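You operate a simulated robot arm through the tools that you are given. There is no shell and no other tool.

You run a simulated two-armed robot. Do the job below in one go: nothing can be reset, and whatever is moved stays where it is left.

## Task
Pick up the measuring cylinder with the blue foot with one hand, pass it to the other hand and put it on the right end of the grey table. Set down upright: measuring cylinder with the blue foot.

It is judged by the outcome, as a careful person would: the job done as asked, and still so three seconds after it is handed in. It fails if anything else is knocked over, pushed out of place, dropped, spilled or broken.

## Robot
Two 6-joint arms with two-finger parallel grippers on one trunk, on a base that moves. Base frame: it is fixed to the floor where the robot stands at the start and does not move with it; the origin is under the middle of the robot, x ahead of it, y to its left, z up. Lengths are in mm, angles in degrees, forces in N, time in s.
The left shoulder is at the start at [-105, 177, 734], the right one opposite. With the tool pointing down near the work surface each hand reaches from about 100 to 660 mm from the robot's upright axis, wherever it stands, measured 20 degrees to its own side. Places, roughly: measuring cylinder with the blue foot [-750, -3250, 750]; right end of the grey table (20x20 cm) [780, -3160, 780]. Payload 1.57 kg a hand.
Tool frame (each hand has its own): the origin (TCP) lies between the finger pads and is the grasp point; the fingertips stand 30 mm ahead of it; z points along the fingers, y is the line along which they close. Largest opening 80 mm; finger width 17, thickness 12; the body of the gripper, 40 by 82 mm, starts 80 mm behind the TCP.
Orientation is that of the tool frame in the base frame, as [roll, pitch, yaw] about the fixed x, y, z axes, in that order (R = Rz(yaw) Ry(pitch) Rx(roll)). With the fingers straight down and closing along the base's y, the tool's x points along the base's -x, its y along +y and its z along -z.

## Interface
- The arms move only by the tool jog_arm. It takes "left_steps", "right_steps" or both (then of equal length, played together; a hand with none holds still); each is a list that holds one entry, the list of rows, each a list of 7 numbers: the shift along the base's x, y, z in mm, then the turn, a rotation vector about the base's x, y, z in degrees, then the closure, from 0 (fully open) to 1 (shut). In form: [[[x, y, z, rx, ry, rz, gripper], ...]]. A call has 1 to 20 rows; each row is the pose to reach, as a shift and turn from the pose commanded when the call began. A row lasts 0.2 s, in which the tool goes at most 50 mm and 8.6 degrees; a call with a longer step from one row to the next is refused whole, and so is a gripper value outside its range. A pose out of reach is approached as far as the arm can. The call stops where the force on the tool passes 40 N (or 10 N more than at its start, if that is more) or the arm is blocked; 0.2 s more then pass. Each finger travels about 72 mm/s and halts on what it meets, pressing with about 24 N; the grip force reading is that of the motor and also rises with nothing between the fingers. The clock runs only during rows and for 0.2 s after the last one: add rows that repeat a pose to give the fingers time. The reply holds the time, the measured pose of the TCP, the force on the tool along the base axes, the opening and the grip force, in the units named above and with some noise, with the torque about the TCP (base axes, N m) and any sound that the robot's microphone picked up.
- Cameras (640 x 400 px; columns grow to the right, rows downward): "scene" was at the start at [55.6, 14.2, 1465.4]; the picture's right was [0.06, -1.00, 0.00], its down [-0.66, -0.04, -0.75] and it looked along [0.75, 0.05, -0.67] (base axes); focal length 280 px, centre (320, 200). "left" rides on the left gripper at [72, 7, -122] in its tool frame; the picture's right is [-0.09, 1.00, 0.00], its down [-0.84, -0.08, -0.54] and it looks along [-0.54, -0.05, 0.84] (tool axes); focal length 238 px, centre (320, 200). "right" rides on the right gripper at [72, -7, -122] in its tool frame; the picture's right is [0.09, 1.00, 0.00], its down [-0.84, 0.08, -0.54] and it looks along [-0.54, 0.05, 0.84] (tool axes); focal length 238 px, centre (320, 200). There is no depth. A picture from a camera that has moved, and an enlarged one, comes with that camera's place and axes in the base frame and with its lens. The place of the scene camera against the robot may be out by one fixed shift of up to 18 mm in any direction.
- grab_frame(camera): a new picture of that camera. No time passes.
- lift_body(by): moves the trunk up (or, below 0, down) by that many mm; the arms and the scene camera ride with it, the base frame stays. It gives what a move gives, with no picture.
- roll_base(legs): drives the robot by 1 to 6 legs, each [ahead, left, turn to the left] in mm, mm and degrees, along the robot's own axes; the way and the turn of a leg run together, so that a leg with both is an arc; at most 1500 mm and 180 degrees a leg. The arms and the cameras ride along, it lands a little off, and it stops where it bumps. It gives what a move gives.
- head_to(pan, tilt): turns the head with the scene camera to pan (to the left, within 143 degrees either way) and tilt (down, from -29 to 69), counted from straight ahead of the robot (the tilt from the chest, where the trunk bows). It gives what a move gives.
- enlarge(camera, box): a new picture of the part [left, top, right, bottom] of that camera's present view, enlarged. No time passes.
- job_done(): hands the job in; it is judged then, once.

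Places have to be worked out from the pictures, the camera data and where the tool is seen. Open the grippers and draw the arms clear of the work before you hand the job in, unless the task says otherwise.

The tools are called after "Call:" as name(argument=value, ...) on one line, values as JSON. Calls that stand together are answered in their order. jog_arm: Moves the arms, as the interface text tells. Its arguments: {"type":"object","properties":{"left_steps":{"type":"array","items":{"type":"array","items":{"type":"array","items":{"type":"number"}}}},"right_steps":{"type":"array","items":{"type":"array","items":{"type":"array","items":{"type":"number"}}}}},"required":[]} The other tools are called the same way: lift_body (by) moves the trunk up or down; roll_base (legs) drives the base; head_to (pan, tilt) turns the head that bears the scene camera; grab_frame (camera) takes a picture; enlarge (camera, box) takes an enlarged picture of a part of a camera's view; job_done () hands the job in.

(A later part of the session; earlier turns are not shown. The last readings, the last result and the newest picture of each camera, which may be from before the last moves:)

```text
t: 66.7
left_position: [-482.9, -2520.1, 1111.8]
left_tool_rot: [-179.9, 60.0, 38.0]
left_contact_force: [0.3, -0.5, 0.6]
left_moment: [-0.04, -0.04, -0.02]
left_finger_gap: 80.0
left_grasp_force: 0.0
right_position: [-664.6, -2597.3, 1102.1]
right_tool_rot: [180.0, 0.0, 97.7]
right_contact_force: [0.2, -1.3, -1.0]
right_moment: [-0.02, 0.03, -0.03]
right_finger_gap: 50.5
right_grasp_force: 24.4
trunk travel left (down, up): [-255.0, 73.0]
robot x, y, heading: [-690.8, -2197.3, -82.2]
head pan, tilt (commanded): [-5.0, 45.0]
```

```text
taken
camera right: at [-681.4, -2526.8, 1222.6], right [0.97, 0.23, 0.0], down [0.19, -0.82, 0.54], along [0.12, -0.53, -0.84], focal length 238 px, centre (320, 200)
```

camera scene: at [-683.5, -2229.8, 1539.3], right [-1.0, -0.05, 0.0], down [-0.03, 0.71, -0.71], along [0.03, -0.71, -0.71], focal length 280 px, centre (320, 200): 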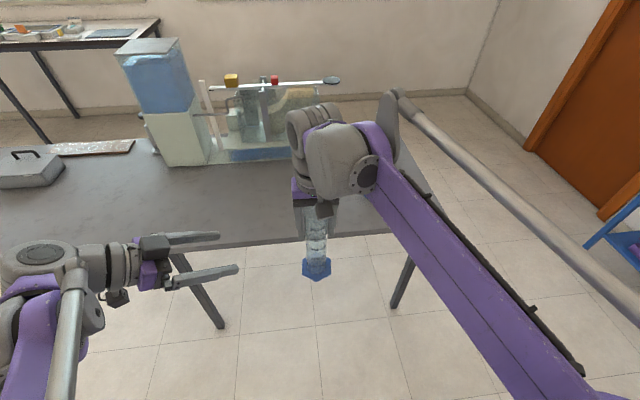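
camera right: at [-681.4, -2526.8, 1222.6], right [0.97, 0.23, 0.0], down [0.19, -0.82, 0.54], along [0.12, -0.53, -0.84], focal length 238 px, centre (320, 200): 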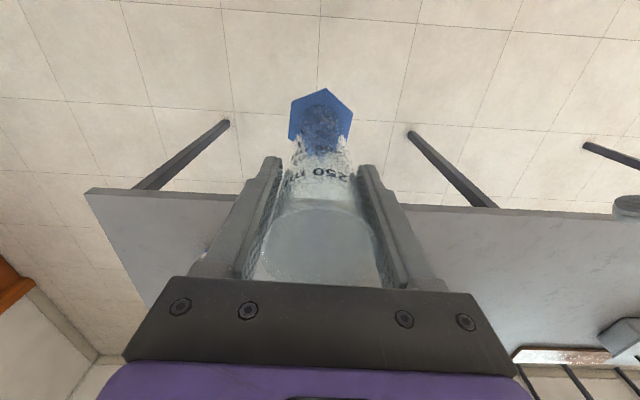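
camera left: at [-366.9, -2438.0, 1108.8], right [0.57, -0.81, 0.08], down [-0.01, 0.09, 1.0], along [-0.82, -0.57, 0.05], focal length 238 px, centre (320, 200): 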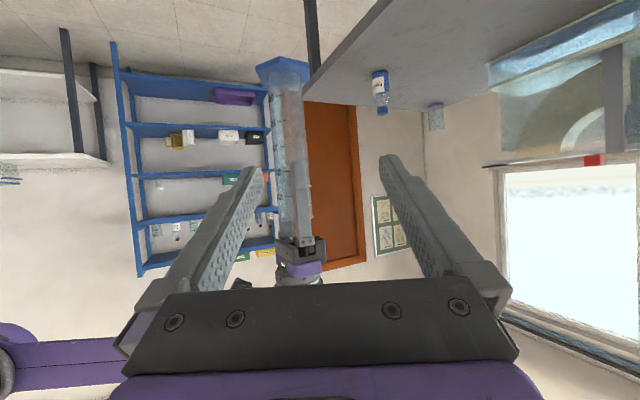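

The left camera view matches my estimate: the cylinder's axis is under the right tool point at (-664.6, -2597) with its foot at z ≈ 942. I move the left hand to a spot 110 mm short of the grasp, on its approach line.

Call:
jog_arm(left_steps=[[[-36, -6, -16, 0, 0, 0, 0], [-72, -12, -32, 0, 0, 0, 0], [-106.6, -18.7, -46.8, 0, 0, 0, 0], [-106.6, -18.7, -46.8, 0, 0, 0, 0]]])

Call:
grab_frame(camera="left")

Call:
grab_frame(camera="scene")

```text
t: 67.7
left_position: [-590.1, -2535.8, 1064.3]
left_tool_rot: [-179.9, 60.0, 37.9]
left_contact_force: [-0.8, 0.2, -0.5]
left_moment: [-0.02, 0.02, 0.01]
left_finger_gap: 80.0
left_grasp_force: 0.1
right_position: [-666.1, -2598.4, 1100.3]
right_tool_rot: [-180.0, 0.0, 97.7]
right_contact_force: [-0.7, 0.0, -0.4]
right_moment: [0.01, 0.01, -0.04]
right_finger_gap: 50.5
right_grasp_force: 24.4
trunk travel left (down, up): [-255.0, 73.0]
robot x, y, heading: [-692.4, -2202.8, -82.4]
head pan, tilt (commanded): [-5.0, 45.0]
```

```text
taken
camera left: at [-472.7, -2455.1, 1061.0], right [0.57, -0.81, 0.08], down [-0.01, 0.09, 1.0], along [-0.82, -0.57, 0.05], focal length 238 px, centre (320, 200)
```

left: 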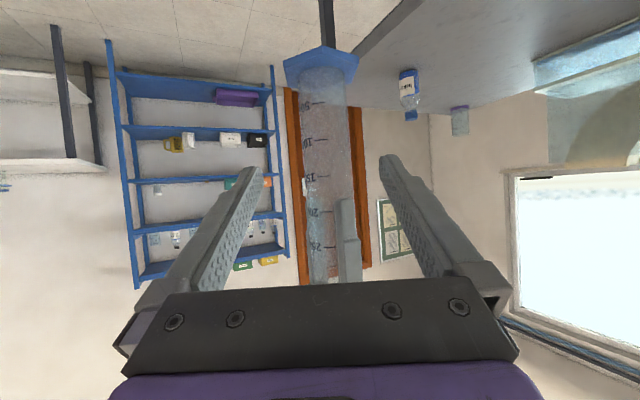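

```text
taken
camera scene: at [-683.3, -2229.5, 1539.4], right [-1.0, -0.05, 0.0], down [-0.03, 0.71, -0.71], along [0.03, -0.71, -0.71], focal length 280 px, centre (320, 200)
```

scene: 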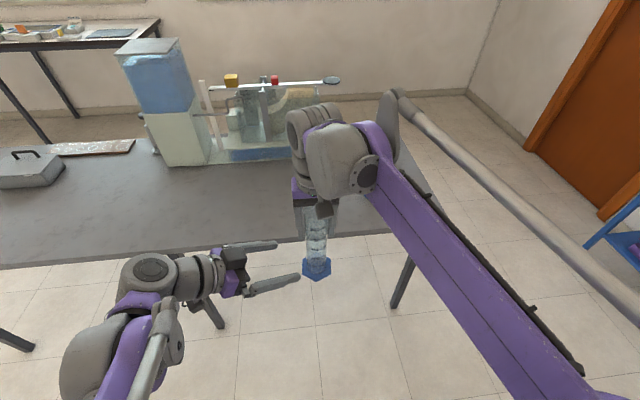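

Measured in the left camera, the cylinder sits about 4–5 mm to the +y side of the left tool's centre line. I correct for this and approach two thirds of the way, then check the centring between the fingers.

Call:
jog_arm(left_steps=[[[-16, -14, -12, 0, 0, 0, 0], [-32, -28, -24, 0, 0, 0, 0], [-48, -41, -36, 0, 0, 0, 0], [-48, -41, -36, 0, 0, 0, 0]]])

Call:
grab_frame(camera="left")

Call:
enlarge(camera="scene", box=[200, 150, 400, 320])

```text
t: 68.7
left_position: [-636.8, -2577.7, 1030.0]
left_tool_rot: [180.0, 60.0, 37.9]
left_contact_force: [0.1, 0.2, -0.3]
left_moment: [0.02, 0.0, -0.01]
left_finger_gap: 79.8
left_grasp_force: 0.1
right_position: [-666.8, -2597.0, 1100.9]
right_tool_rot: [-180.0, 0.0, 97.8]
right_contact_force: [0.1, -0.1, -0.6]
right_moment: [0.0, -0.06, 0.01]
right_finger_gap: 50.9
right_grasp_force: 23.8
trunk travel left (down, up): [-255.0, 73.0]
robot x, y, heading: [-686.3, -2195.7, -82.2]
head pan, tilt (commanded): [-5.0, 45.0]
```

```text
taken
camera left: at [-519.4, -2496.1, 1027.2], right [0.57, -0.81, 0.08], down [-0.01, 0.09, 1.0], along [-0.82, -0.57, 0.05], focal length 238 px, centre (320, 200)
```

left: 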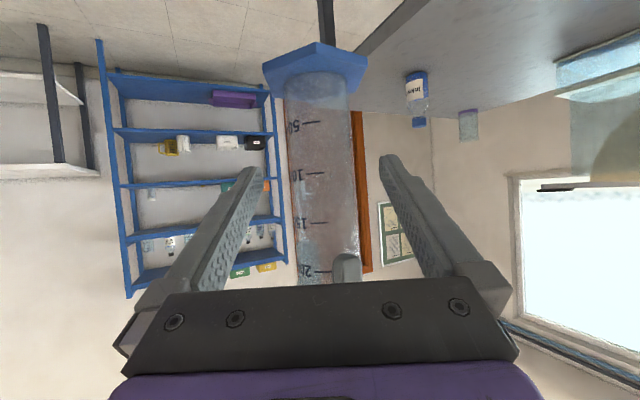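

```text
2.35 times, centred on (300, 235) of scene
camera zoom: at [-683.3, -2229.1, 1539.4], right [-1.0, -0.05, 0.0], down [-0.03, 0.71, -0.71], along [0.03, -0.71, -0.71], focal length 659 px, centre (367, 118)
```

zoom: 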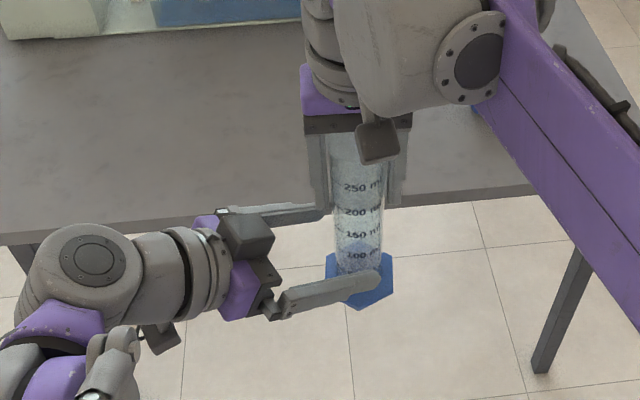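

The cylinder is centred between the left fingers to within about 2 mm, below the right fingertips. I go the last 40 mm along the approach line.

Call:
jog_arm(left_steps=[[[-13, -11, -10, 0, 0, 0, 0], [-27, -22, -20, 0, 0, 0, 0], [-27, -22, -20, 0, 0, 0, 0]]])

Call:
grab_frame(camera="left")

Call:
enlarge(camera="scene", box=[200, 150, 400, 320])

Call:
grab_frame(camera="right")

```text
t: 69.5
left_position: [-664.2, -2599.2, 1006.6]
left_tool_rot: [-180.0, 60.0, 37.9]
left_contact_force: [-0.4, -0.2, 0.6]
left_moment: [0.0, 0.0, 0.0]
left_finger_gap: 80.0
left_grasp_force: 0.0
right_position: [-665.8, -2597.7, 1102.3]
right_tool_rot: [180.0, 0.0, 97.8]
right_contact_force: [0.6, -0.1, -0.3]
right_moment: [0.0, 0.02, 0.0]
right_finger_gap: 50.8
right_grasp_force: 23.9
trunk travel left (down, up): [-255.0, 73.0]
robot x, y, heading: [-688.2, -2193.7, -82.2]
head pan, tilt (commanded): [-5.0, 45.0]
```

```text
taken
camera left: at [-547.4, -2518.6, 1005.4], right [0.57, -0.81, 0.08], down [-0.01, 0.09, 1.0], along [-0.82, -0.57, 0.05], focal length 238 px, centre (320, 200)
```

left: 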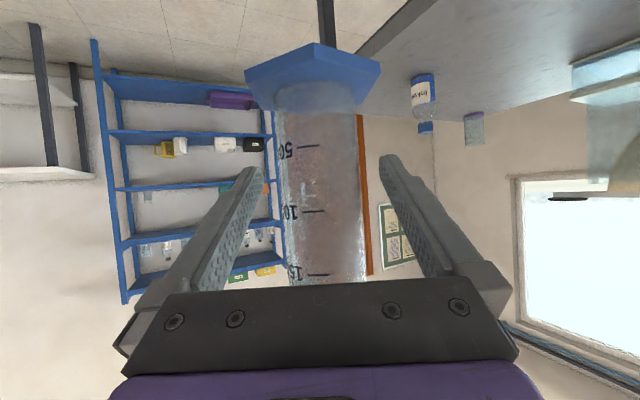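

```text
2.35 times, centred on (300, 235) of scene
camera zoom: at [-683.3, -2229.2, 1539.4], right [-1.0, -0.05, 0.0], down [-0.03, 0.71, -0.71], along [0.03, -0.71, -0.71], focal length 659 px, centre (367, 118)
```

zoom: 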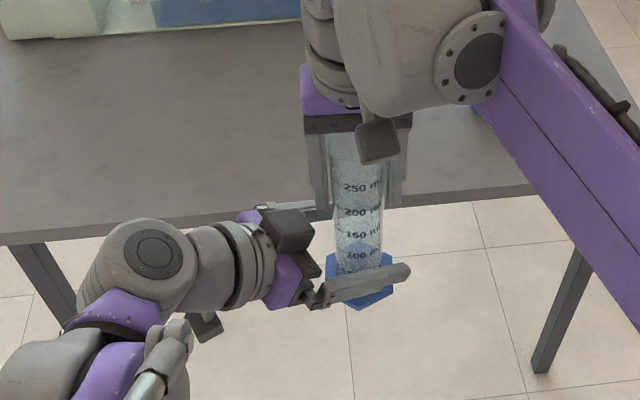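

```text
taken
camera right: at [-681.3, -2526.6, 1222.7], right [0.97, 0.23, 0.0], down [0.19, -0.82, 0.54], along [0.12, -0.53, -0.84], focal length 238 px, centre (320, 200)
```

right: 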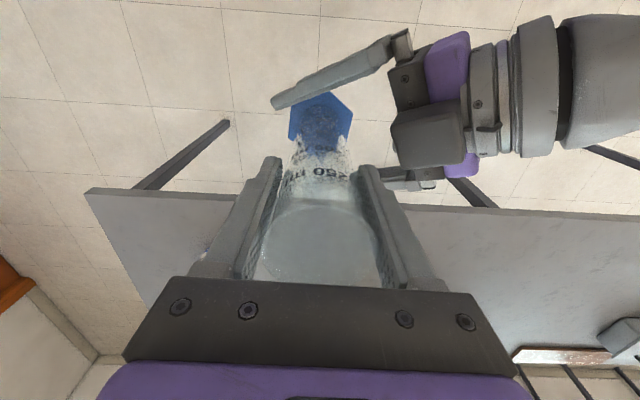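

The left fingers straddle the cylinder evenly. I close the left gripper while the right hand keeps its grip.

Call:
jog_arm(left_steps=[[[0, 0, 0, 0, 0, 0, 0.2], [0, 0, 0, 0, 0, 0, 0.35], [0, 0, 0, 0, 0, 0, 0.6], [0, 0, 0, 0, 0, 0, 1], [0, 0, 0, 0, 0, 0, 1], [0, 0, 0, 0, 0, 0, 1]]])

Call:
grab_frame(camera="left")

```text
t: 70.9
left_position: [-663.0, -2599.3, 1008.3]
left_tool_rot: [-179.9, 59.9, 37.9]
left_contact_force: [1.6, -5.4, -0.8]
left_moment: [0.4, -0.09, 0.09]
left_finger_gap: 50.2
left_grasp_force: 23.7
right_position: [-666.0, -2597.6, 1101.8]
right_tool_rot: [-180.0, -0.1, 97.8]
right_contact_force: [-1.7, 4.5, 0.8]
right_moment: [0.04, 0.18, -0.04]
right_finger_gap: 50.9
right_grasp_force: 23.8
trunk travel left (down, up): [-255.0, 73.0]
robot x, y, heading: [-690.4, -2196.2, -82.5]
head pan, tilt (commanded): [-5.0, 45.0]
```

```text
taken
camera left: at [-547.3, -2518.7, 1005.5], right [0.57, -0.81, 0.08], down [-0.01, 0.09, 1.0], along [-0.82, -0.57, 0.05], focal length 238 px, centre (320, 200)
```

left: 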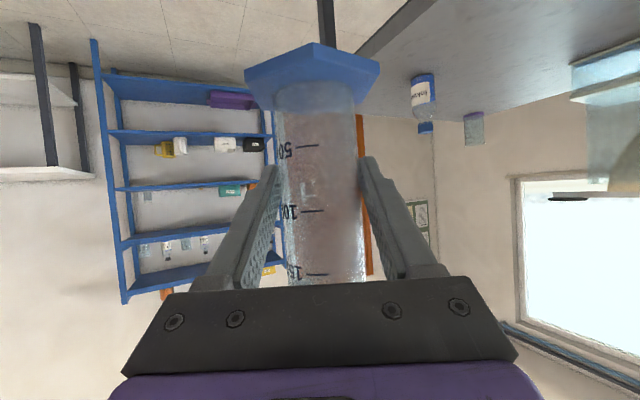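

Both hands hold the cylinder with only a small 5 N strain between them. I open the right gripper while the left holds.

Call:
jog_arm(right_steps=[[[0, 0, 0, 0, 0, 0, 0.3], [0, 0, 0, 0, 0, 0, 0.2], [0, 0, 0, 0, 0, 0, 0], [0, 0, 0, 0, 0, 0, 0]]], left_steps=[[[0, 0, 0, 0, 0, 0, 1], [0, 0, 0, 0, 0, 0, 1], [0, 0, 0, 0, 0, 0, 1], [0, 0, 0, 0, 0, 0, 1]]])

Call:
grab_frame(camera="right")

Call:
grab_frame(camera="left")

```text
t: 71.9
left_position: [-663.3, -2598.5, 1007.1]
left_tool_rot: [-180.0, 60.0, 37.9]
left_contact_force: [-0.5, 0.1, 0.0]
left_moment: [0.01, 0.01, -0.02]
left_finger_gap: 50.3
left_grasp_force: 23.8
right_position: [-666.1, -2597.3, 1101.9]
right_tool_rot: [180.0, 0.0, 97.8]
right_contact_force: [0.6, -0.2, 0.6]
right_moment: [-0.02, 0.05, 0.01]
right_finger_gap: 80.1
right_grasp_force: 0.1
trunk travel left (down, up): [-255.0, 73.0]
robot x, y, heading: [-692.9, -2193.3, -82.2]
head pan, tilt (commanded): [-5.0, 45.0]
```

```text
taken
camera right: at [-681.5, -2526.8, 1222.7], right [0.97, 0.23, 0.0], down [0.19, -0.82, 0.54], along [0.12, -0.53, -0.84], focal length 238 px, centre (320, 200)
```

right: 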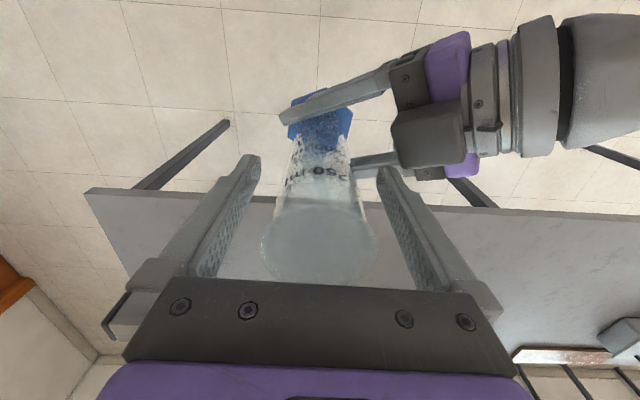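

```text
taken
camera left: at [-547.4, -2518.6, 1005.5], right [0.57, -0.81, 0.08], down [-0.01, 0.09, 1.0], along [-0.82, -0.57, 0.05], focal length 238 px, centre (320, 200)
```

left: 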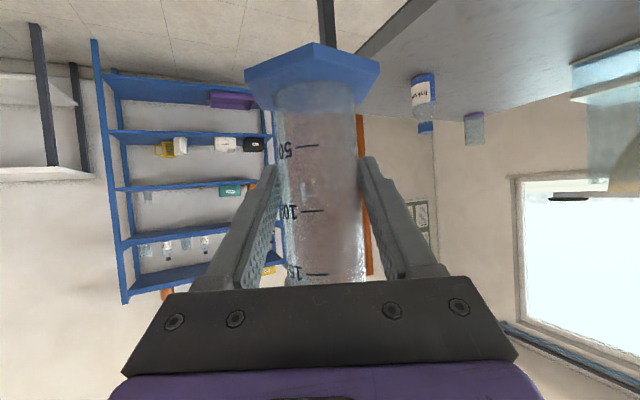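

The left hand alone holds the cylinder steady and no strain is left. I raise the right hand straight up clear of the rim, then out to the right.

Call:
jog_arm(right_steps=[[[0, 0, 30, 0, 0, 0, 0], [0, 0, 60, 0, 0, 0, 0], [0, 0, 90, 0, 0, 0, 0], [0, 0, 118, 0, 0, 0, 0], [0, 0, 118, 0, 0, 0, 0]]])

Call:
grab_frame(camera="right")

```text
t: 73.1
left_position: [-664.2, -2599.0, 1007.2]
left_tool_rot: [-179.9, 59.9, 37.9]
left_contact_force: [0.5, 0.6, -0.4]
left_moment: [-0.01, 0.0, 0.03]
left_finger_gap: 50.4
left_grasp_force: 24.2
right_position: [-665.9, -2598.1, 1218.5]
right_tool_rot: [180.0, 0.1, 97.7]
right_contact_force: [0.4, 0.7, 0.4]
right_moment: [0.03, 0.01, -0.02]
right_finger_gap: 80.0
right_grasp_force: 0.1
trunk travel left (down, up): [-255.0, 73.0]
robot x, y, heading: [-691.2, -2192.0, -82.2]
head pan, tilt (commanded): [-5.0, 45.0]
```

```text
taken
camera right: at [-681.2, -2525.2, 1340.1], right [0.97, 0.23, 0.0], down [0.19, -0.82, 0.54], along [0.12, -0.53, -0.84], focal length 238 px, centre (320, 200)
```

right: 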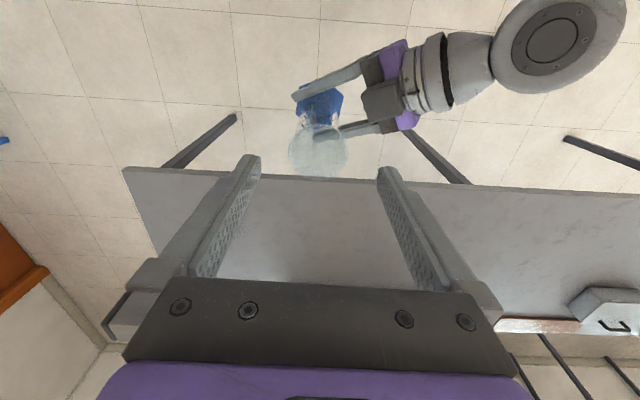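

The right fingertips are above the rim. I swing the right hand out to the right and back so it is out of the way for the drive.

Call:
jog_arm(right_steps=[[[-40, -5, 2, 0, 0, 0, 0], [-85, -8, 0, 0, 0, 0, 0], [-130, -8, -10, 0, 0, 0, 0], [-170, 5, -30, 0, 0, 0, 0], [-190, 30, -60, 0, 0, 0, 0], [-198, 60, -90, 0, 0, 0, 0], [-198, 60, -90, 0, 0, 0, 0]]])

Call:
grab_frame(camera="scene")

```text
t: 74.7
left_position: [-663.7, -2600.0, 1007.2]
left_tool_rot: [-179.9, 59.9, 38.1]
left_contact_force: [-0.1, -0.3, -1.0]
left_moment: [0.01, -0.04, 0.0]
left_finger_gap: 50.5
left_grasp_force: 24.2
right_position: [-864.7, -2536.9, 1128.6]
right_tool_rot: [180.0, 0.0, 97.8]
right_contact_force: [0.7, 0.1, -0.2]
right_moment: [-0.04, -0.01, 0.01]
right_finger_gap: 80.2
right_grasp_force: 0.1
trunk travel left (down, up): [-255.0, 73.0]
robot x, y, heading: [-691.8, -2199.1, -82.2]
head pan, tilt (commanded): [-5.0, 45.0]
```

```text
taken
camera scene: at [-683.3, -2230.4, 1539.4], right [-1.0, -0.05, 0.0], down [-0.03, 0.71, -0.71], along [0.03, -0.71, -0.71], focal length 280 px, centre (320, 200)
```

scene: 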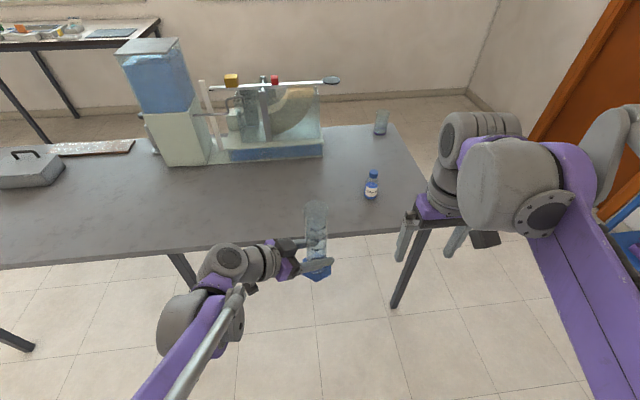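

The ink bottle, purple-foot cylinder and tank all stand untouched, and the left hand holds the cylinder upright. I slide east back along the aisle, past the table's east end.

Call:
roll_base(legs=[[0, 1000, 0], [0, 1000, 0]])

Call:
grab_frame(camera="left")

Call:
grab_frame(camera="scene")

```text
t: 92.8
left_position: [1341.6, -2352.9, 1008.0]
left_tool_rot: [-180.0, 60.0, 36.8]
left_contact_force: [0.6, 0.1, 0.3]
left_moment: [0.04, -0.01, -0.02]
left_finger_gap: 50.4
left_grasp_force: 23.7
right_position: [1140.8, -2285.8, 1130.7]
right_tool_rot: [-180.0, 0.0, 96.7]
right_contact_force: [1.0, 0.8, -0.8]
right_moment: [0.03, -0.01, 0.01]
right_finger_gap: 80.0
right_grasp_force: 0.1
trunk travel left (down, up): [-255.0, 73.0]
robot x, y, heading: [1324.4, -1946.7, -83.3]
head pan, tilt (commanded): [-5.0, 45.0]
```

```text
taken
camera left: at [1460.0, -2274.0, 1005.5], right [0.56, -0.83, 0.08], down [-0.01, 0.09, 1.0], along [-0.83, -0.56, 0.05], focal length 238 px, centre (320, 200)
```

left: 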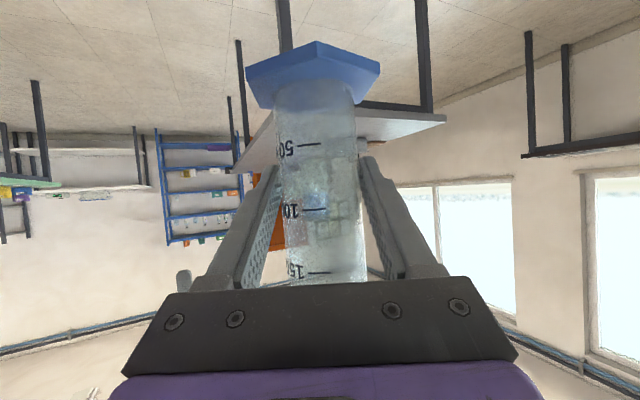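

```text
taken
camera scene: at [1329.7, -1982.0, 1539.4], right [-1.0, -0.03, 0.0], down [-0.02, 0.71, -0.71], along [0.02, -0.71, -0.71], focal length 280 px, centre (320, 200)
```

scene: 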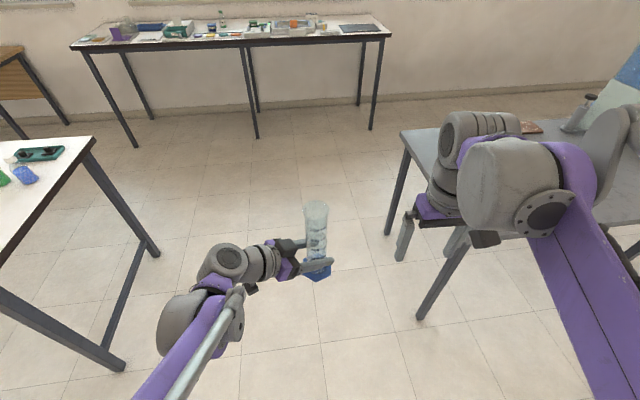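

The cylinder is still held firmly. Table 2 on the left starts at x ≈ 2300 and the grey table's end is near x ≈ 900, so there is room. I turn to face west (heading about -170) and slide south alongside the table's east end.

Call:
roll_base(legs=[[0, 0, -86.5], [0, 600, 0]])

Call:
head_to(pan=20, tilt=40)

Call:
grab_frame(camera="scene")

```text
t: 102.3
left_position: [1020.6, -2589.0, 1008.4]
left_tool_rot: [-179.9, 60.0, -50.3]
left_contact_force: [0.3, 0.6, 0.5]
left_moment: [0.01, 0.0, -0.02]
left_finger_gap: 50.0
left_grasp_force: 24.0
right_position: [1077.3, -2385.3, 1127.9]
right_tool_rot: [-180.0, 0.1, 9.7]
right_contact_force: [0.2, 0.1, 0.0]
right_moment: [0.01, 0.01, 0.0]
right_finger_gap: 80.0
right_grasp_force: 0.1
trunk travel left (down, up): [-255.0, 73.0]
robot x, y, heading: [1419.6, -2548.6, -170.5]
head pan, tilt (commanded): [-5.0, 45.0]
```

```text
t: 103.2
left_position: [1020.6, -2588.9, 1006.9]
left_tool_rot: [-179.8, 59.9, -50.1]
left_contact_force: [0.6, 0.2, -0.1]
left_moment: [0.0, 0.03, -0.01]
left_finger_gap: 50.3
left_grasp_force: 23.9
right_position: [1077.1, -2384.0, 1129.9]
right_tool_rot: [-180.0, 0.0, 9.7]
right_contact_force: [0.5, 0.7, 1.1]
right_moment: [0.01, 0.02, -0.01]
right_finger_gap: 80.1
right_grasp_force: 0.1
trunk travel left (down, up): [-255.0, 73.0]
robot x, y, heading: [1427.3, -2548.7, -170.3]
head pan, tilt (commanded): [20.0, 40.0]
```

```text
taken
camera scene: at [1396.2, -2575.3, 1546.6], right [-0.49, 0.87, 0.0], down [0.56, 0.32, -0.77], along [-0.67, -0.38, -0.64], focal length 280 px, centre (320, 200)
```

scene: 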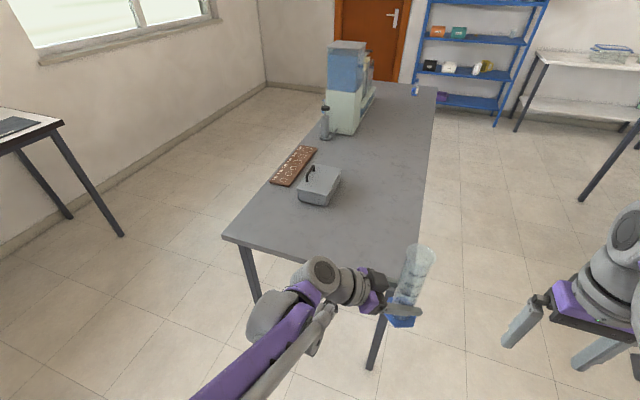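

Now facing west, I see the table's south-east corner at about (958, -3243). The grey box's near face is at x ≈ 610–625, so the patch at (780, -3160) is free. I slide 518 mm further left to line up with it.

Call:
roll_base(legs=[[0, 518, 0]])

Call:
head_to(pan=5, tilt=45)

Call:
grab_frame(camera="scene")

Call:
grab_frame(camera="right")

```text
t: 108.2
left_position: [1105.4, -3091.5, 1006.9]
left_tool_rot: [-179.9, 60.0, -50.4]
left_contact_force: [-1.1, 0.1, 0.1]
left_moment: [-0.01, 0.0, 0.0]
left_finger_gap: 49.9
left_grasp_force: 24.3
right_position: [1163.2, -2886.8, 1129.8]
right_tool_rot: [-179.9, 0.0, 9.4]
right_contact_force: [-0.3, -0.5, 0.3]
right_moment: [0.0, 0.0, 0.0]
right_finger_gap: 80.0
right_grasp_force: 0.1
trunk travel left (down, up): [-255.0, 73.0]
robot x, y, heading: [1508.1, -3055.5, -170.6]
head pan, tilt (commanded): [20.0, 40.0]
```

```text
t: 109.0
left_position: [1104.4, -3089.5, 1007.4]
left_tool_rot: [-179.9, 60.0, -50.5]
left_contact_force: [-0.2, 0.9, -0.2]
left_moment: [0.01, 0.01, -0.04]
left_finger_gap: 49.8
left_grasp_force: 24.3
right_position: [1163.0, -2887.8, 1129.5]
right_tool_rot: [-179.9, 0.0, 9.4]
right_contact_force: [0.2, 0.0, 0.7]
right_moment: [0.01, 0.04, -0.01]
right_finger_gap: 80.1
right_grasp_force: 0.0
trunk travel left (down, up): [-255.0, 73.0]
robot x, y, heading: [1502.0, -3052.6, -170.3]
head pan, tilt (commanded): [5.0, 45.0]
```

```text
taken
camera scene: at [1476.2, -3058.1, 1539.4], right [-0.25, 0.97, 0.0], down [0.68, 0.18, -0.71], along [-0.68, -0.18, -0.71], focal length 280 px, centre (320, 200)
```

scene: 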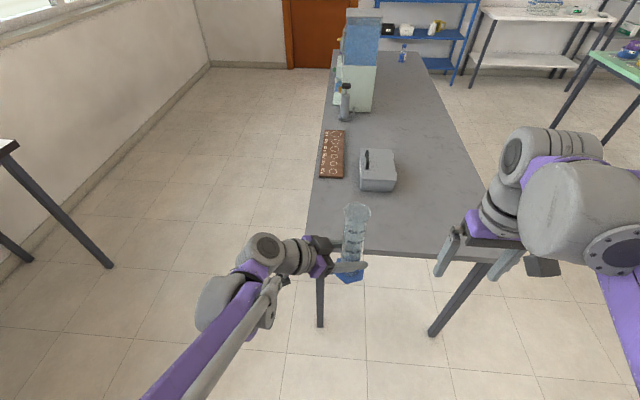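

```text
taken
camera right: at [1233.7, -2868.9, 1250.8], right [0.25, -0.97, 0.0], down [-0.81, -0.21, 0.54], along [-0.52, -0.14, -0.84], focal length 238 px, centre (320, 200)
```

right: 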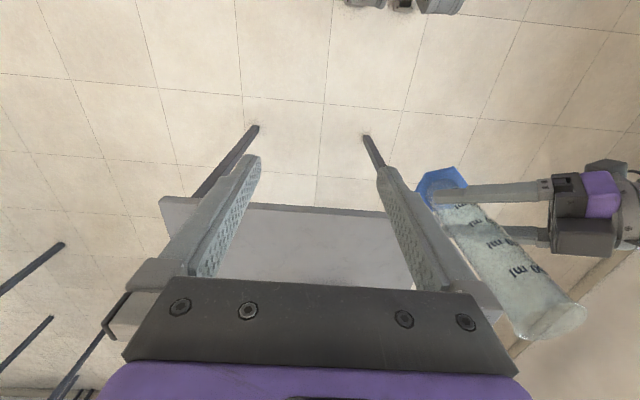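

The patch around (780, -3160) is clear: the box and peg rack begin at x ≈ 600–636, and the table's end is at x ≈ 940. Its leg at (906, -3207) would stay about 80 mm ahead of my toes. I drive forward 240 mm first and check.

Call:
roll_base(legs=[[240, 10, 0]])

Call:
grab_frame(camera="scene")

Call:
grab_frame(camera="left")

```text
t: 110.7
left_position: [870.7, -3140.8, 1007.6]
left_tool_rot: [-179.9, 59.9, -50.5]
left_contact_force: [0.0, 0.3, 0.8]
left_moment: [-0.02, 0.02, 0.01]
left_finger_gap: 49.8
left_grasp_force: 23.7
right_position: [927.9, -2936.9, 1129.4]
right_tool_rot: [180.0, -0.1, 9.4]
right_contact_force: [0.5, 0.1, 0.0]
right_moment: [0.02, 0.01, 0.01]
right_finger_gap: 79.7
right_grasp_force: 0.0
trunk travel left (down, up): [-255.0, 73.0]
robot x, y, heading: [1270.4, -3103.8, -170.7]
head pan, tilt (commanded): [5.0, 45.0]
```

```text
taken
camera scene: at [1241.0, -3107.3, 1539.3], right [-0.25, 0.97, 0.0], down [0.68, 0.18, -0.71], along [-0.68, -0.18, -0.71], focal length 280 px, centre (320, 200)
```

scene: 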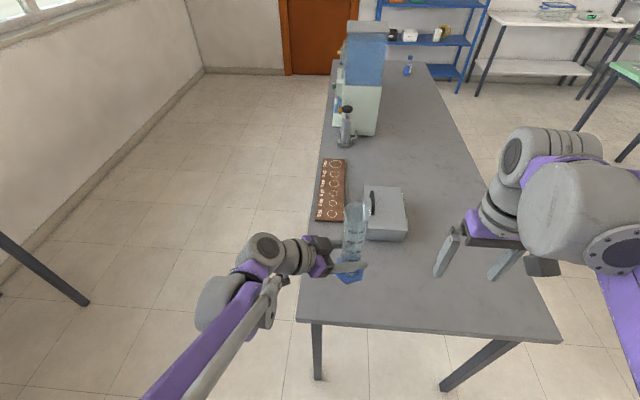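

```text
taken
camera left: at [955.4, -3254.2, 1005.4], right [-0.8, -0.6, 0.08], down [0.09, 0.01, 1.0], along [-0.59, 0.8, 0.05], focal length 238 px, centre (320, 200)
```

left: 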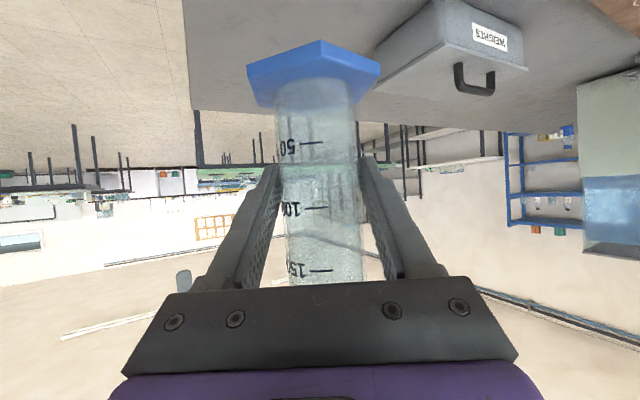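

The SE corner now measures (962, -3237) and all is clear. The held cylinder is at (870.7, -3140.8), so 92 mm straight ahead puts it over the middle of the patch.

Call:
roll_base(legs=[[92, 0, 0]])

Call:
grab_frame(camera="scene")

Call:
grab_frame(camera="left")

Call:
grab_frame(camera="right")

```text
t: 111.9
left_position: [777.7, -3154.4, 1007.6]
left_tool_rot: [-179.9, 59.9, -50.5]
left_contact_force: [-0.8, -0.6, -0.7]
left_moment: [0.04, -0.02, 0.01]
left_finger_gap: 49.6
left_grasp_force: 23.9
right_position: [836.0, -2950.7, 1129.4]
right_tool_rot: [180.0, 0.0, 9.3]
right_contact_force: [-1.0, 0.0, 0.4]
right_moment: [0.01, -0.05, 0.0]
right_finger_gap: 80.2
right_grasp_force: 0.0
trunk travel left (down, up): [-255.0, 73.0]
robot x, y, heading: [1180.7, -3118.0, -170.8]
head pan, tilt (commanded): [5.0, 45.0]
```

```text
taken
camera scene: at [1149.3, -3122.3, 1539.3], right [-0.25, 0.97, 0.0], down [0.69, 0.17, -0.71], along [-0.69, -0.17, -0.71], focal length 280 px, centre (320, 200)
```

scene: 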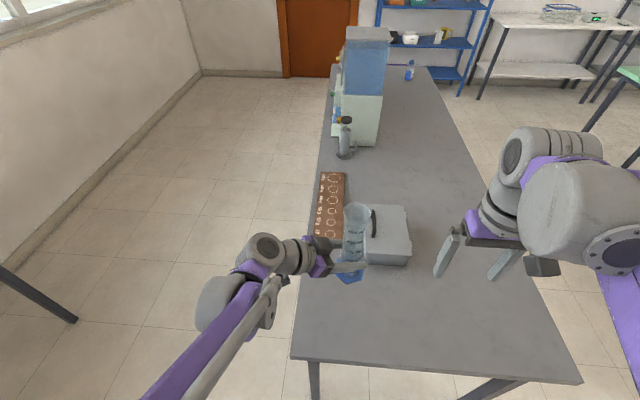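

```text
taken
camera left: at [863.7, -3268.8, 1005.3], right [-0.8, -0.6, 0.08], down [0.09, 0.01, 1.0], along [-0.59, 0.8, 0.05], focal length 238 px, centre (320, 200)
```

left: 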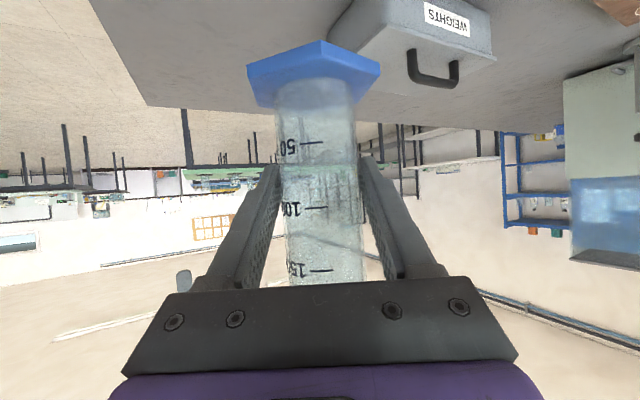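

```text
taken
camera right: at [907.4, -2932.9, 1250.7], right [0.25, -0.97, 0.0], down [-0.81, -0.21, 0.54], along [-0.52, -0.14, -0.84], focal length 238 px, centre (320, 200)
```

right: 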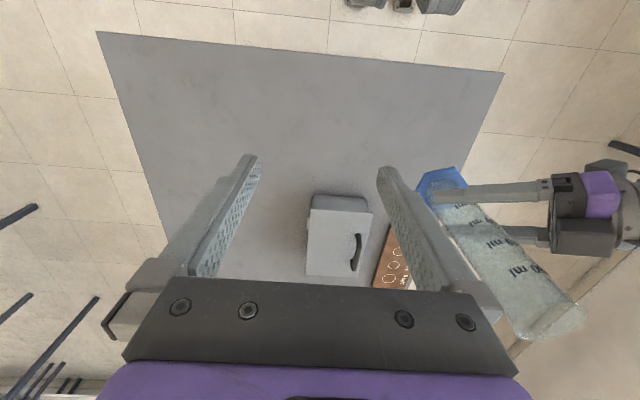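

The cylinder hangs over (778, -3154), about 70 mm clear of the box. I lower it 110 mm first and check that the arm and elbow stay clear of the table.

Call:
jog_arm(left_steps=[[[1, -1, -25, 0, 0, 0, 1], [1, -2, -55, 0, 0, 0, 1], [1, -2, -85, 0, 0, 0, 1], [1, -2, -110, 0, 0, 0, 1], [1, -2, -110, 0, 0, 0, 1]]])

Call:
grab_frame(camera="scene")

Call:
grab_frame(camera="left")

Call:
grab_frame(camera="right")

```text
t: 113.1
left_position: [780.7, -3155.5, 896.5]
left_tool_rot: [-180.0, 60.0, -50.6]
left_contact_force: [-0.4, 0.3, 0.1]
left_moment: [0.0, -0.03, -0.01]
left_finger_gap: 49.7
left_grasp_force: 24.5
right_position: [837.3, -2951.6, 1129.6]
right_tool_rot: [-179.9, 0.0, 9.2]
right_contact_force: [0.7, -0.2, 0.1]
right_moment: [0.01, 0.02, -0.01]
right_finger_gap: 79.8
right_grasp_force: 0.0
trunk travel left (down, up): [-255.0, 73.0]
robot x, y, heading: [1177.9, -3117.6, -170.7]
head pan, tilt (commanded): [5.0, 45.0]
```

```text
taken
camera scene: at [1150.1, -3122.2, 1539.4], right [-0.25, 0.97, 0.0], down [0.69, 0.17, -0.71], along [-0.69, -0.17, -0.71], focal length 280 px, centre (320, 200)
```

scene: 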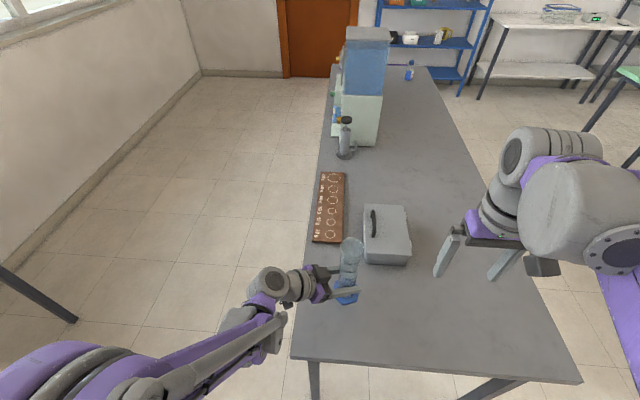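

```text
taken
camera left: at [864.7, -3269.9, 894.4], right [-0.8, -0.6, 0.08], down [0.09, 0.01, 1.0], along [-0.59, 0.8, 0.05], focal length 238 px, centre (320, 200)
```

left: 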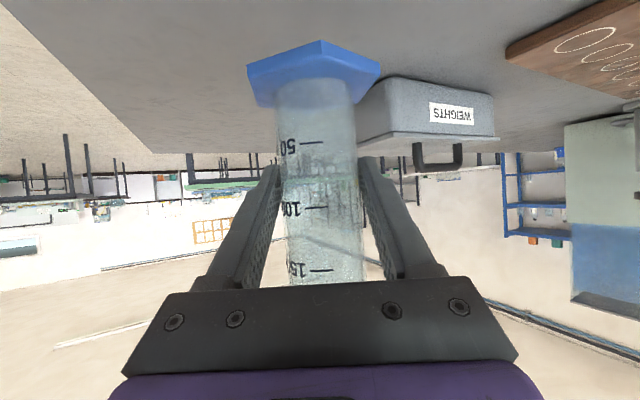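

```text
taken
camera right: at [908.0, -2932.7, 1250.8], right [0.25, -0.97, 0.0], down [-0.81, -0.21, 0.54], along [-0.52, -0.14, -0.84], focal length 238 px, centre (320, 200)
```

right: 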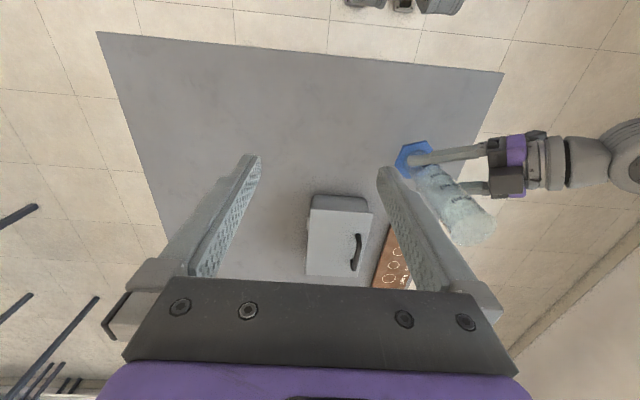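

The foot is about 50 mm above the table and the left elbow swings out over the floor, clear of the table. I lower it 42 mm more.

Call:
jog_arm(left_steps=[[[0, 0, -15, 0, 0, 0, 1], [0, 0, -30, 0, 0, 0, 1], [0, 0, -42, 0, 0, 0, 1], [0, 0, -42, 0, 0, 0, 1]]])

Call:
grab_frame(camera="left")

Call:
enlarge(camera="scene", box=[240, 220, 420, 340])

Call:
enlarge(camera="right", box=[360, 100, 560, 260])

```text
t: 114.1
left_position: [779.0, -3156.9, 854.3]
left_tool_rot: [-179.9, 59.8, -50.6]
left_contact_force: [-0.4, 0.3, 0.8]
left_moment: [0.01, 0.04, 0.02]
left_finger_gap: 49.4
left_grasp_force: 24.0
right_position: [835.8, -2950.7, 1130.4]
right_tool_rot: [179.9, 0.0, 9.3]
right_contact_force: [0.8, 0.2, -0.2]
right_moment: [0.02, -0.01, 0.04]
right_finger_gap: 80.0
right_grasp_force: 0.1
trunk travel left (down, up): [-255.0, 73.0]
robot x, y, heading: [1179.4, -3116.8, -170.9]
head pan, tilt (commanded): [5.0, 45.0]
```

```text
taken
camera left: at [864.1, -3270.9, 852.6], right [-0.8, -0.6, 0.08], down [0.09, 0.01, 1.0], along [-0.59, 0.8, 0.05], focal length 238 px, centre (320, 200)
```

left: 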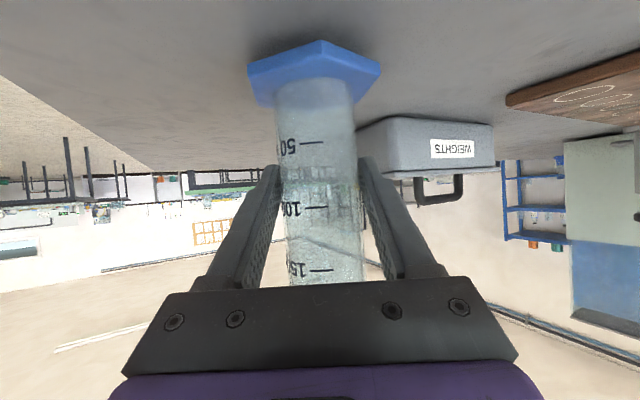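

```text
3.33 times, centred on (330, 280) of scene
camera zoom: at [1149.9, -3122.2, 1539.4], right [-0.25, 0.97, 0.0], down [0.69, 0.17, -0.71], along [-0.69, -0.17, -0.71], focal length 934 px, centre (287, -67)
```

zoom: 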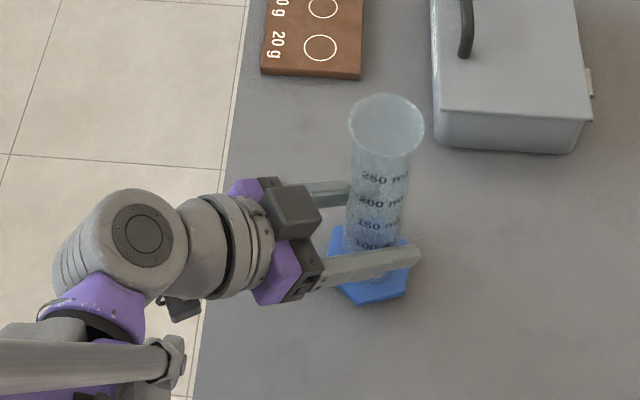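

```text
2.50 times, centred on (460, 180) of right
camera zoom: at [907.8, -2932.8, 1250.8], right [0.25, -0.97, 0.0], down [-0.81, -0.21, 0.54], along [-0.52, -0.14, -0.84], focal length 596 px, centre (-30, 250)
```

zoom: 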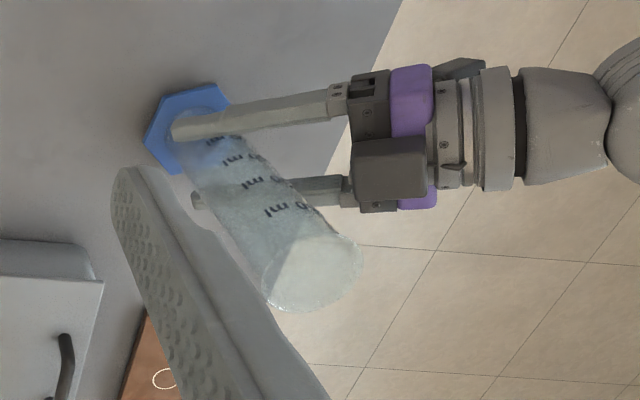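

The foot is now about 10 mm above the table, with no contact yet. I go down in small steps and watch the vertical force.

Call:
jog_arm(left_steps=[[[0, 0, -2, 0, 0, 0, 1], [0, 0, -4, 0, 0, 0, 1], [0, 0, -6, 0, 0, 0, 1], [0, 0, -6, 0, 0, 0, 1]]])

```text
t: 115.1
left_position: [779.3, -3157.4, 848.2]
left_tool_rot: [-179.9, 59.8, -50.6]
left_contact_force: [-0.4, 0.1, 0.1]
left_moment: [-0.01, -0.02, 0.03]
left_finger_gap: 49.5
left_grasp_force: 24.6
right_position: [837.6, -2951.5, 1128.6]
right_tool_rot: [180.0, 0.0, 9.2]
right_contact_force: [-0.1, -0.6, -0.4]
right_moment: [-0.01, 0.02, 0.01]
right_finger_gap: 79.9
right_grasp_force: 0.0
trunk travel left (down, up): [-255.0, 73.0]
robot x, y, heading: [1181.6, -3118.6, -170.9]
head pan, tilt (commanded): [5.0, 45.0]
```

No contact yet. I continue down by 4 mm in 2 mm steps.

Call:
jog_arm(left_steps=[[[0, 0, -2, 0, 0, 0, 1], [0, 0, -4, 0, 0, 0, 1], [0, 0, -4, 0, 0, 0, 1]]])

Call:
grab_frame(camera="left")

```text
t: 115.9
left_position: [779.6, -3156.5, 845.8]
left_tool_rot: [-179.9, 60.0, -50.6]
left_contact_force: [-1.5, 1.2, 8.0]
left_moment: [-0.15, 0.21, 0.03]
left_finger_gap: 49.9
left_grasp_force: 23.8
right_position: [836.6, -2951.0, 1128.5]
right_tool_rot: [179.9, 0.0, 9.3]
right_contact_force: [0.3, -0.3, 0.3]
right_moment: [0.01, 0.0, 0.0]
right_finger_gap: 80.0
right_grasp_force: 0.1
trunk travel left (down, up): [-255.0, 73.0]
robot x, y, heading: [1179.9, -3119.3, -170.5]
head pan, tilt (commanded): [5.0, 45.0]
```

```text
taken
camera left: at [864.4, -3271.4, 843.3], right [-0.8, -0.6, 0.08], down [0.09, 0.01, 1.0], along [-0.59, 0.8, 0.05], focal length 238 px, centre (320, 200)
```

left: 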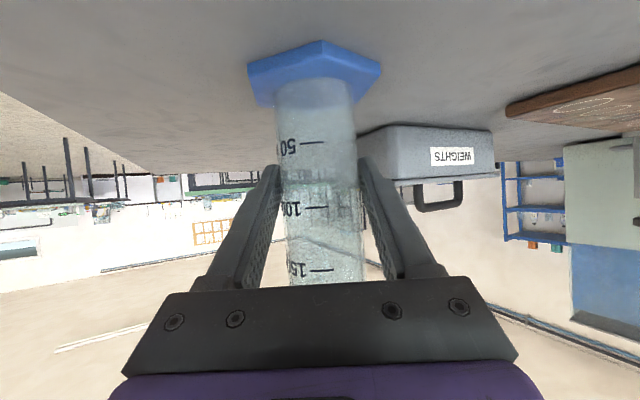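

The foot touches the table (8 N upward). I ease off 1.5 mm and open the left gripper gradually.

Call:
jog_arm(left_steps=[[[0, 0, 1.5, 0, 0, 0, 1], [0, 0, 1.5, 0, 0, 0, 0.36], [0, 0, 1.5, 0, 0, 0, 0.25], [0, 0, 1.5, 0, 0, 0, 0.1], [0, 0, 1.5, 0, 0, 0, 0], [0, 0, 1.5, 0, 0, 0, 0]]])

Call:
grab_frame(camera="left")

Call:
enlarge(camera="scene", box=[240, 220, 420, 340])

```text
t: 117.3
left_position: [778.8, -3157.3, 846.7]
left_tool_rot: [-179.9, 59.9, -50.7]
left_contact_force: [-0.3, -0.1, 0.1]
left_moment: [0.0, 0.0, -0.06]
left_finger_gap: 79.9
left_grasp_force: 0.0
right_position: [836.1, -2951.5, 1129.9]
right_tool_rot: [180.0, 0.1, 9.3]
right_contact_force: [-0.7, 1.3, -0.6]
right_moment: [0.01, 0.01, 0.02]
right_finger_gap: 79.9
right_grasp_force: 0.1
trunk travel left (down, up): [-255.0, 73.0]
robot x, y, heading: [1179.6, -3120.2, -170.7]
head pan, tilt (commanded): [5.0, 45.0]
```

```text
taken
camera left: at [864.7, -3271.4, 845.1], right [-0.8, -0.6, 0.08], down [0.09, 0.01, 1.0], along [-0.59, 0.8, 0.05], focal length 238 px, centre (320, 200)
```

left: 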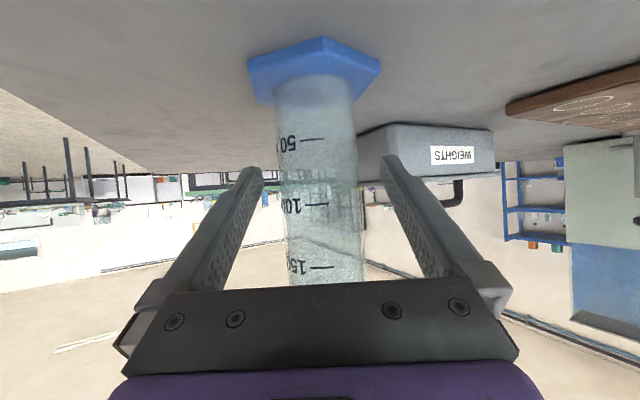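

```text
3.33 times, centred on (330, 280) of scene
camera zoom: at [1149.7, -3122.3, 1539.4], right [-0.25, 0.97, 0.0], down [0.69, 0.17, -0.71], along [-0.69, -0.17, -0.71], focal length 934 px, centre (287, -67)
```

zoom: 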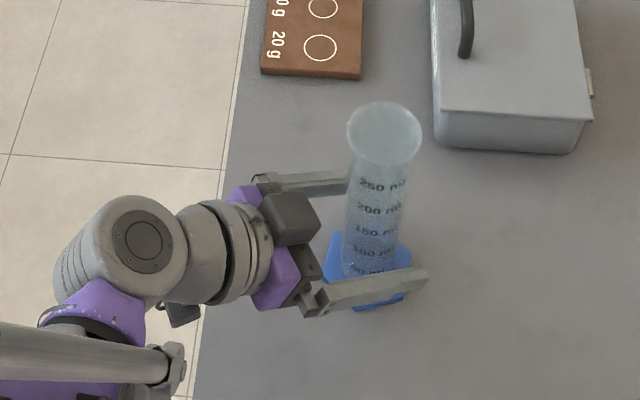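

The fingers are open and the cylinder stands by itself. I withdraw the left hand straight back along its fingers' line (up and away).

Call:
jog_arm(left_steps=[[[11, -13.4, 10, 0, 0, 0, 0], [27.5, -33.5, 25, 0, 0, 0, 0], [44, -53.5, 40, 0, 0, 0, 0], [60.5, -73.6, 55, 0, 0, 0, 0], [77, -93.7, 70, 0, 0, 0, 0], [77, -93.7, 70, 0, 0, 0, 0]]])

Call:
grab_frame(camera="left")

Call:
grab_frame(camera="scene")

```text
t: 118.7
left_position: [856.6, -3251.8, 918.1]
left_tool_rot: [-179.9, 59.8, -50.6]
left_contact_force: [1.1, -0.4, -0.1]
left_moment: [0.03, -0.03, 0.01]
left_finger_gap: 80.0
left_grasp_force: 0.0
right_position: [837.2, -2951.2, 1129.2]
right_tool_rot: [180.0, 0.1, 9.3]
right_contact_force: [0.4, -1.1, -0.4]
right_moment: [0.02, 0.03, 0.02]
right_finger_gap: 80.3
right_grasp_force: 0.1
trunk travel left (down, up): [-255.0, 73.0]
robot x, y, heading: [1181.9, -3116.3, -170.7]
head pan, tilt (commanded): [5.0, 45.0]
```

```text
taken
camera left: at [941.9, -3365.6, 914.8], right [-0.8, -0.6, 0.08], down [0.09, 0.01, 1.0], along [-0.59, 0.8, 0.05], focal length 238 px, centre (320, 200)
```

left: 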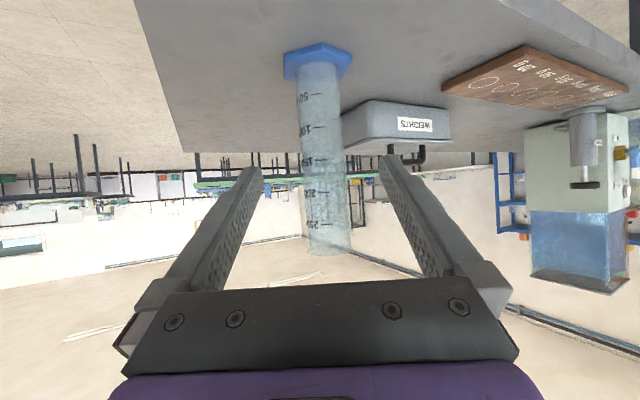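

```text
taken
camera scene: at [1149.2, -3122.2, 1539.3], right [-0.25, 0.97, 0.0], down [0.69, 0.17, -0.71], along [-0.68, -0.17, -0.71], focal length 280 px, centre (320, 200)
```

scene: 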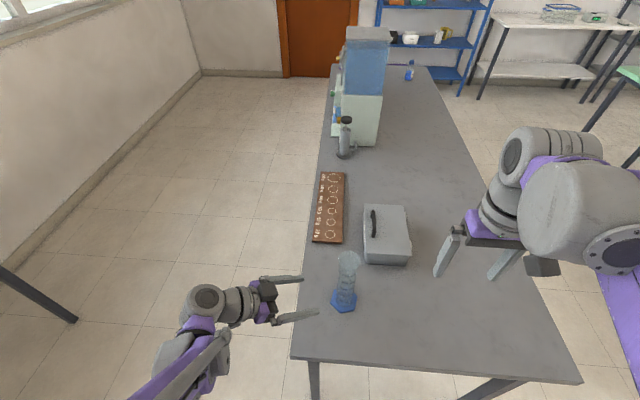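

The cylinder stands upright at about (778, -3150) in the middle of the patch, and everything else is in place. I back the robot away so both arms are clear of the table, then take a last look.

Call:
roll_base(legs=[[-380, 0, 0]])

Call:
head_to(pan=5, tilt=35)

Call:
grab_frame(camera="scene")

Call:
enlarge(camera="scene", box=[260, 20, 480, 250])

```text
t: 121.1
left_position: [1235.9, -3190.7, 917.2]
left_tool_rot: [-179.9, 60.0, -50.4]
left_contact_force: [-0.1, -0.4, -0.8]
left_moment: [-0.02, 0.0, 0.04]
left_finger_gap: 80.2
left_grasp_force: 0.0
right_position: [1214.1, -2890.2, 1130.4]
right_tool_rot: [-179.9, 0.1, 9.6]
right_contact_force: [0.7, -0.6, 0.0]
right_moment: [0.01, 0.02, -0.01]
right_finger_gap: 79.6
right_grasp_force: 0.1
trunk travel left (down, up): [-255.0, 73.0]
robot x, y, heading: [1554.1, -3055.0, -170.6]
head pan, tilt (commanded): [5.0, 45.0]
```

```text
t: 121.8
left_position: [1236.3, -3190.0, 917.7]
left_tool_rot: [-179.8, 59.9, -50.3]
left_contact_force: [-0.2, -0.5, 0.8]
left_moment: [0.0, 0.01, 0.02]
left_finger_gap: 79.9
left_grasp_force: 0.0
right_position: [1212.9, -2890.3, 1130.0]
right_tool_rot: [180.0, 0.0, 9.6]
right_contact_force: [-0.2, -0.4, 0.4]
right_moment: [-0.01, 0.02, 0.03]
right_finger_gap: 80.1
right_grasp_force: 0.1
trunk travel left (down, up): [-255.0, 73.0]
robot x, y, heading: [1551.7, -3051.5, -170.6]
head pan, tilt (commanded): [5.0, 35.0]
```

```text
taken
camera scene: at [1521.0, -3061.3, 1554.1], right [-0.25, 0.97, 0.0], down [0.56, 0.14, -0.82], along [-0.79, -0.21, -0.57], focal length 280 px, centre (320, 200)
```

scene: 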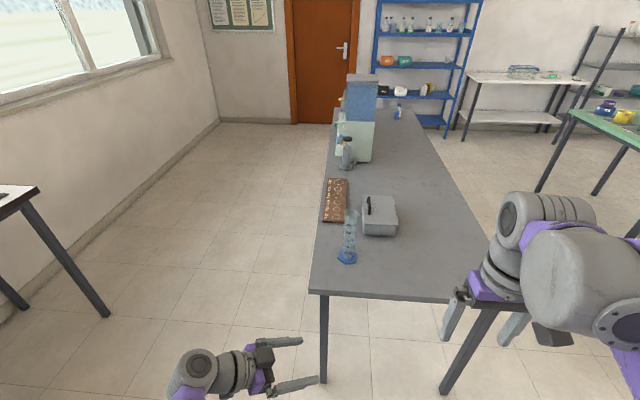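

```text
1.74 times, centred on (370, 135) of scene
camera zoom: at [1521.0, -3061.3, 1554.1], right [-0.25, 0.97, 0.0], down [0.56, 0.14, -0.82], along [-0.79, -0.21, -0.57], focal length 487 px, centre (233, 313)
```

zoom: 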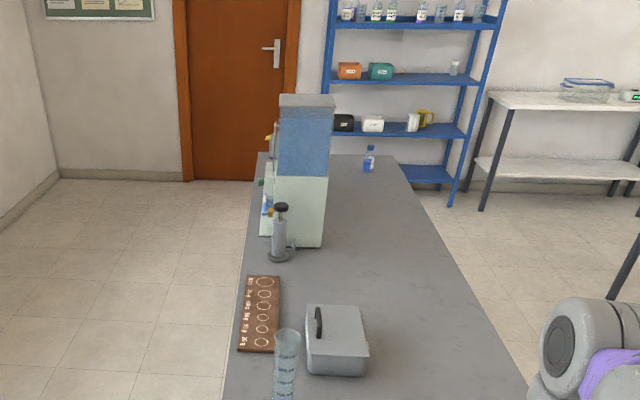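

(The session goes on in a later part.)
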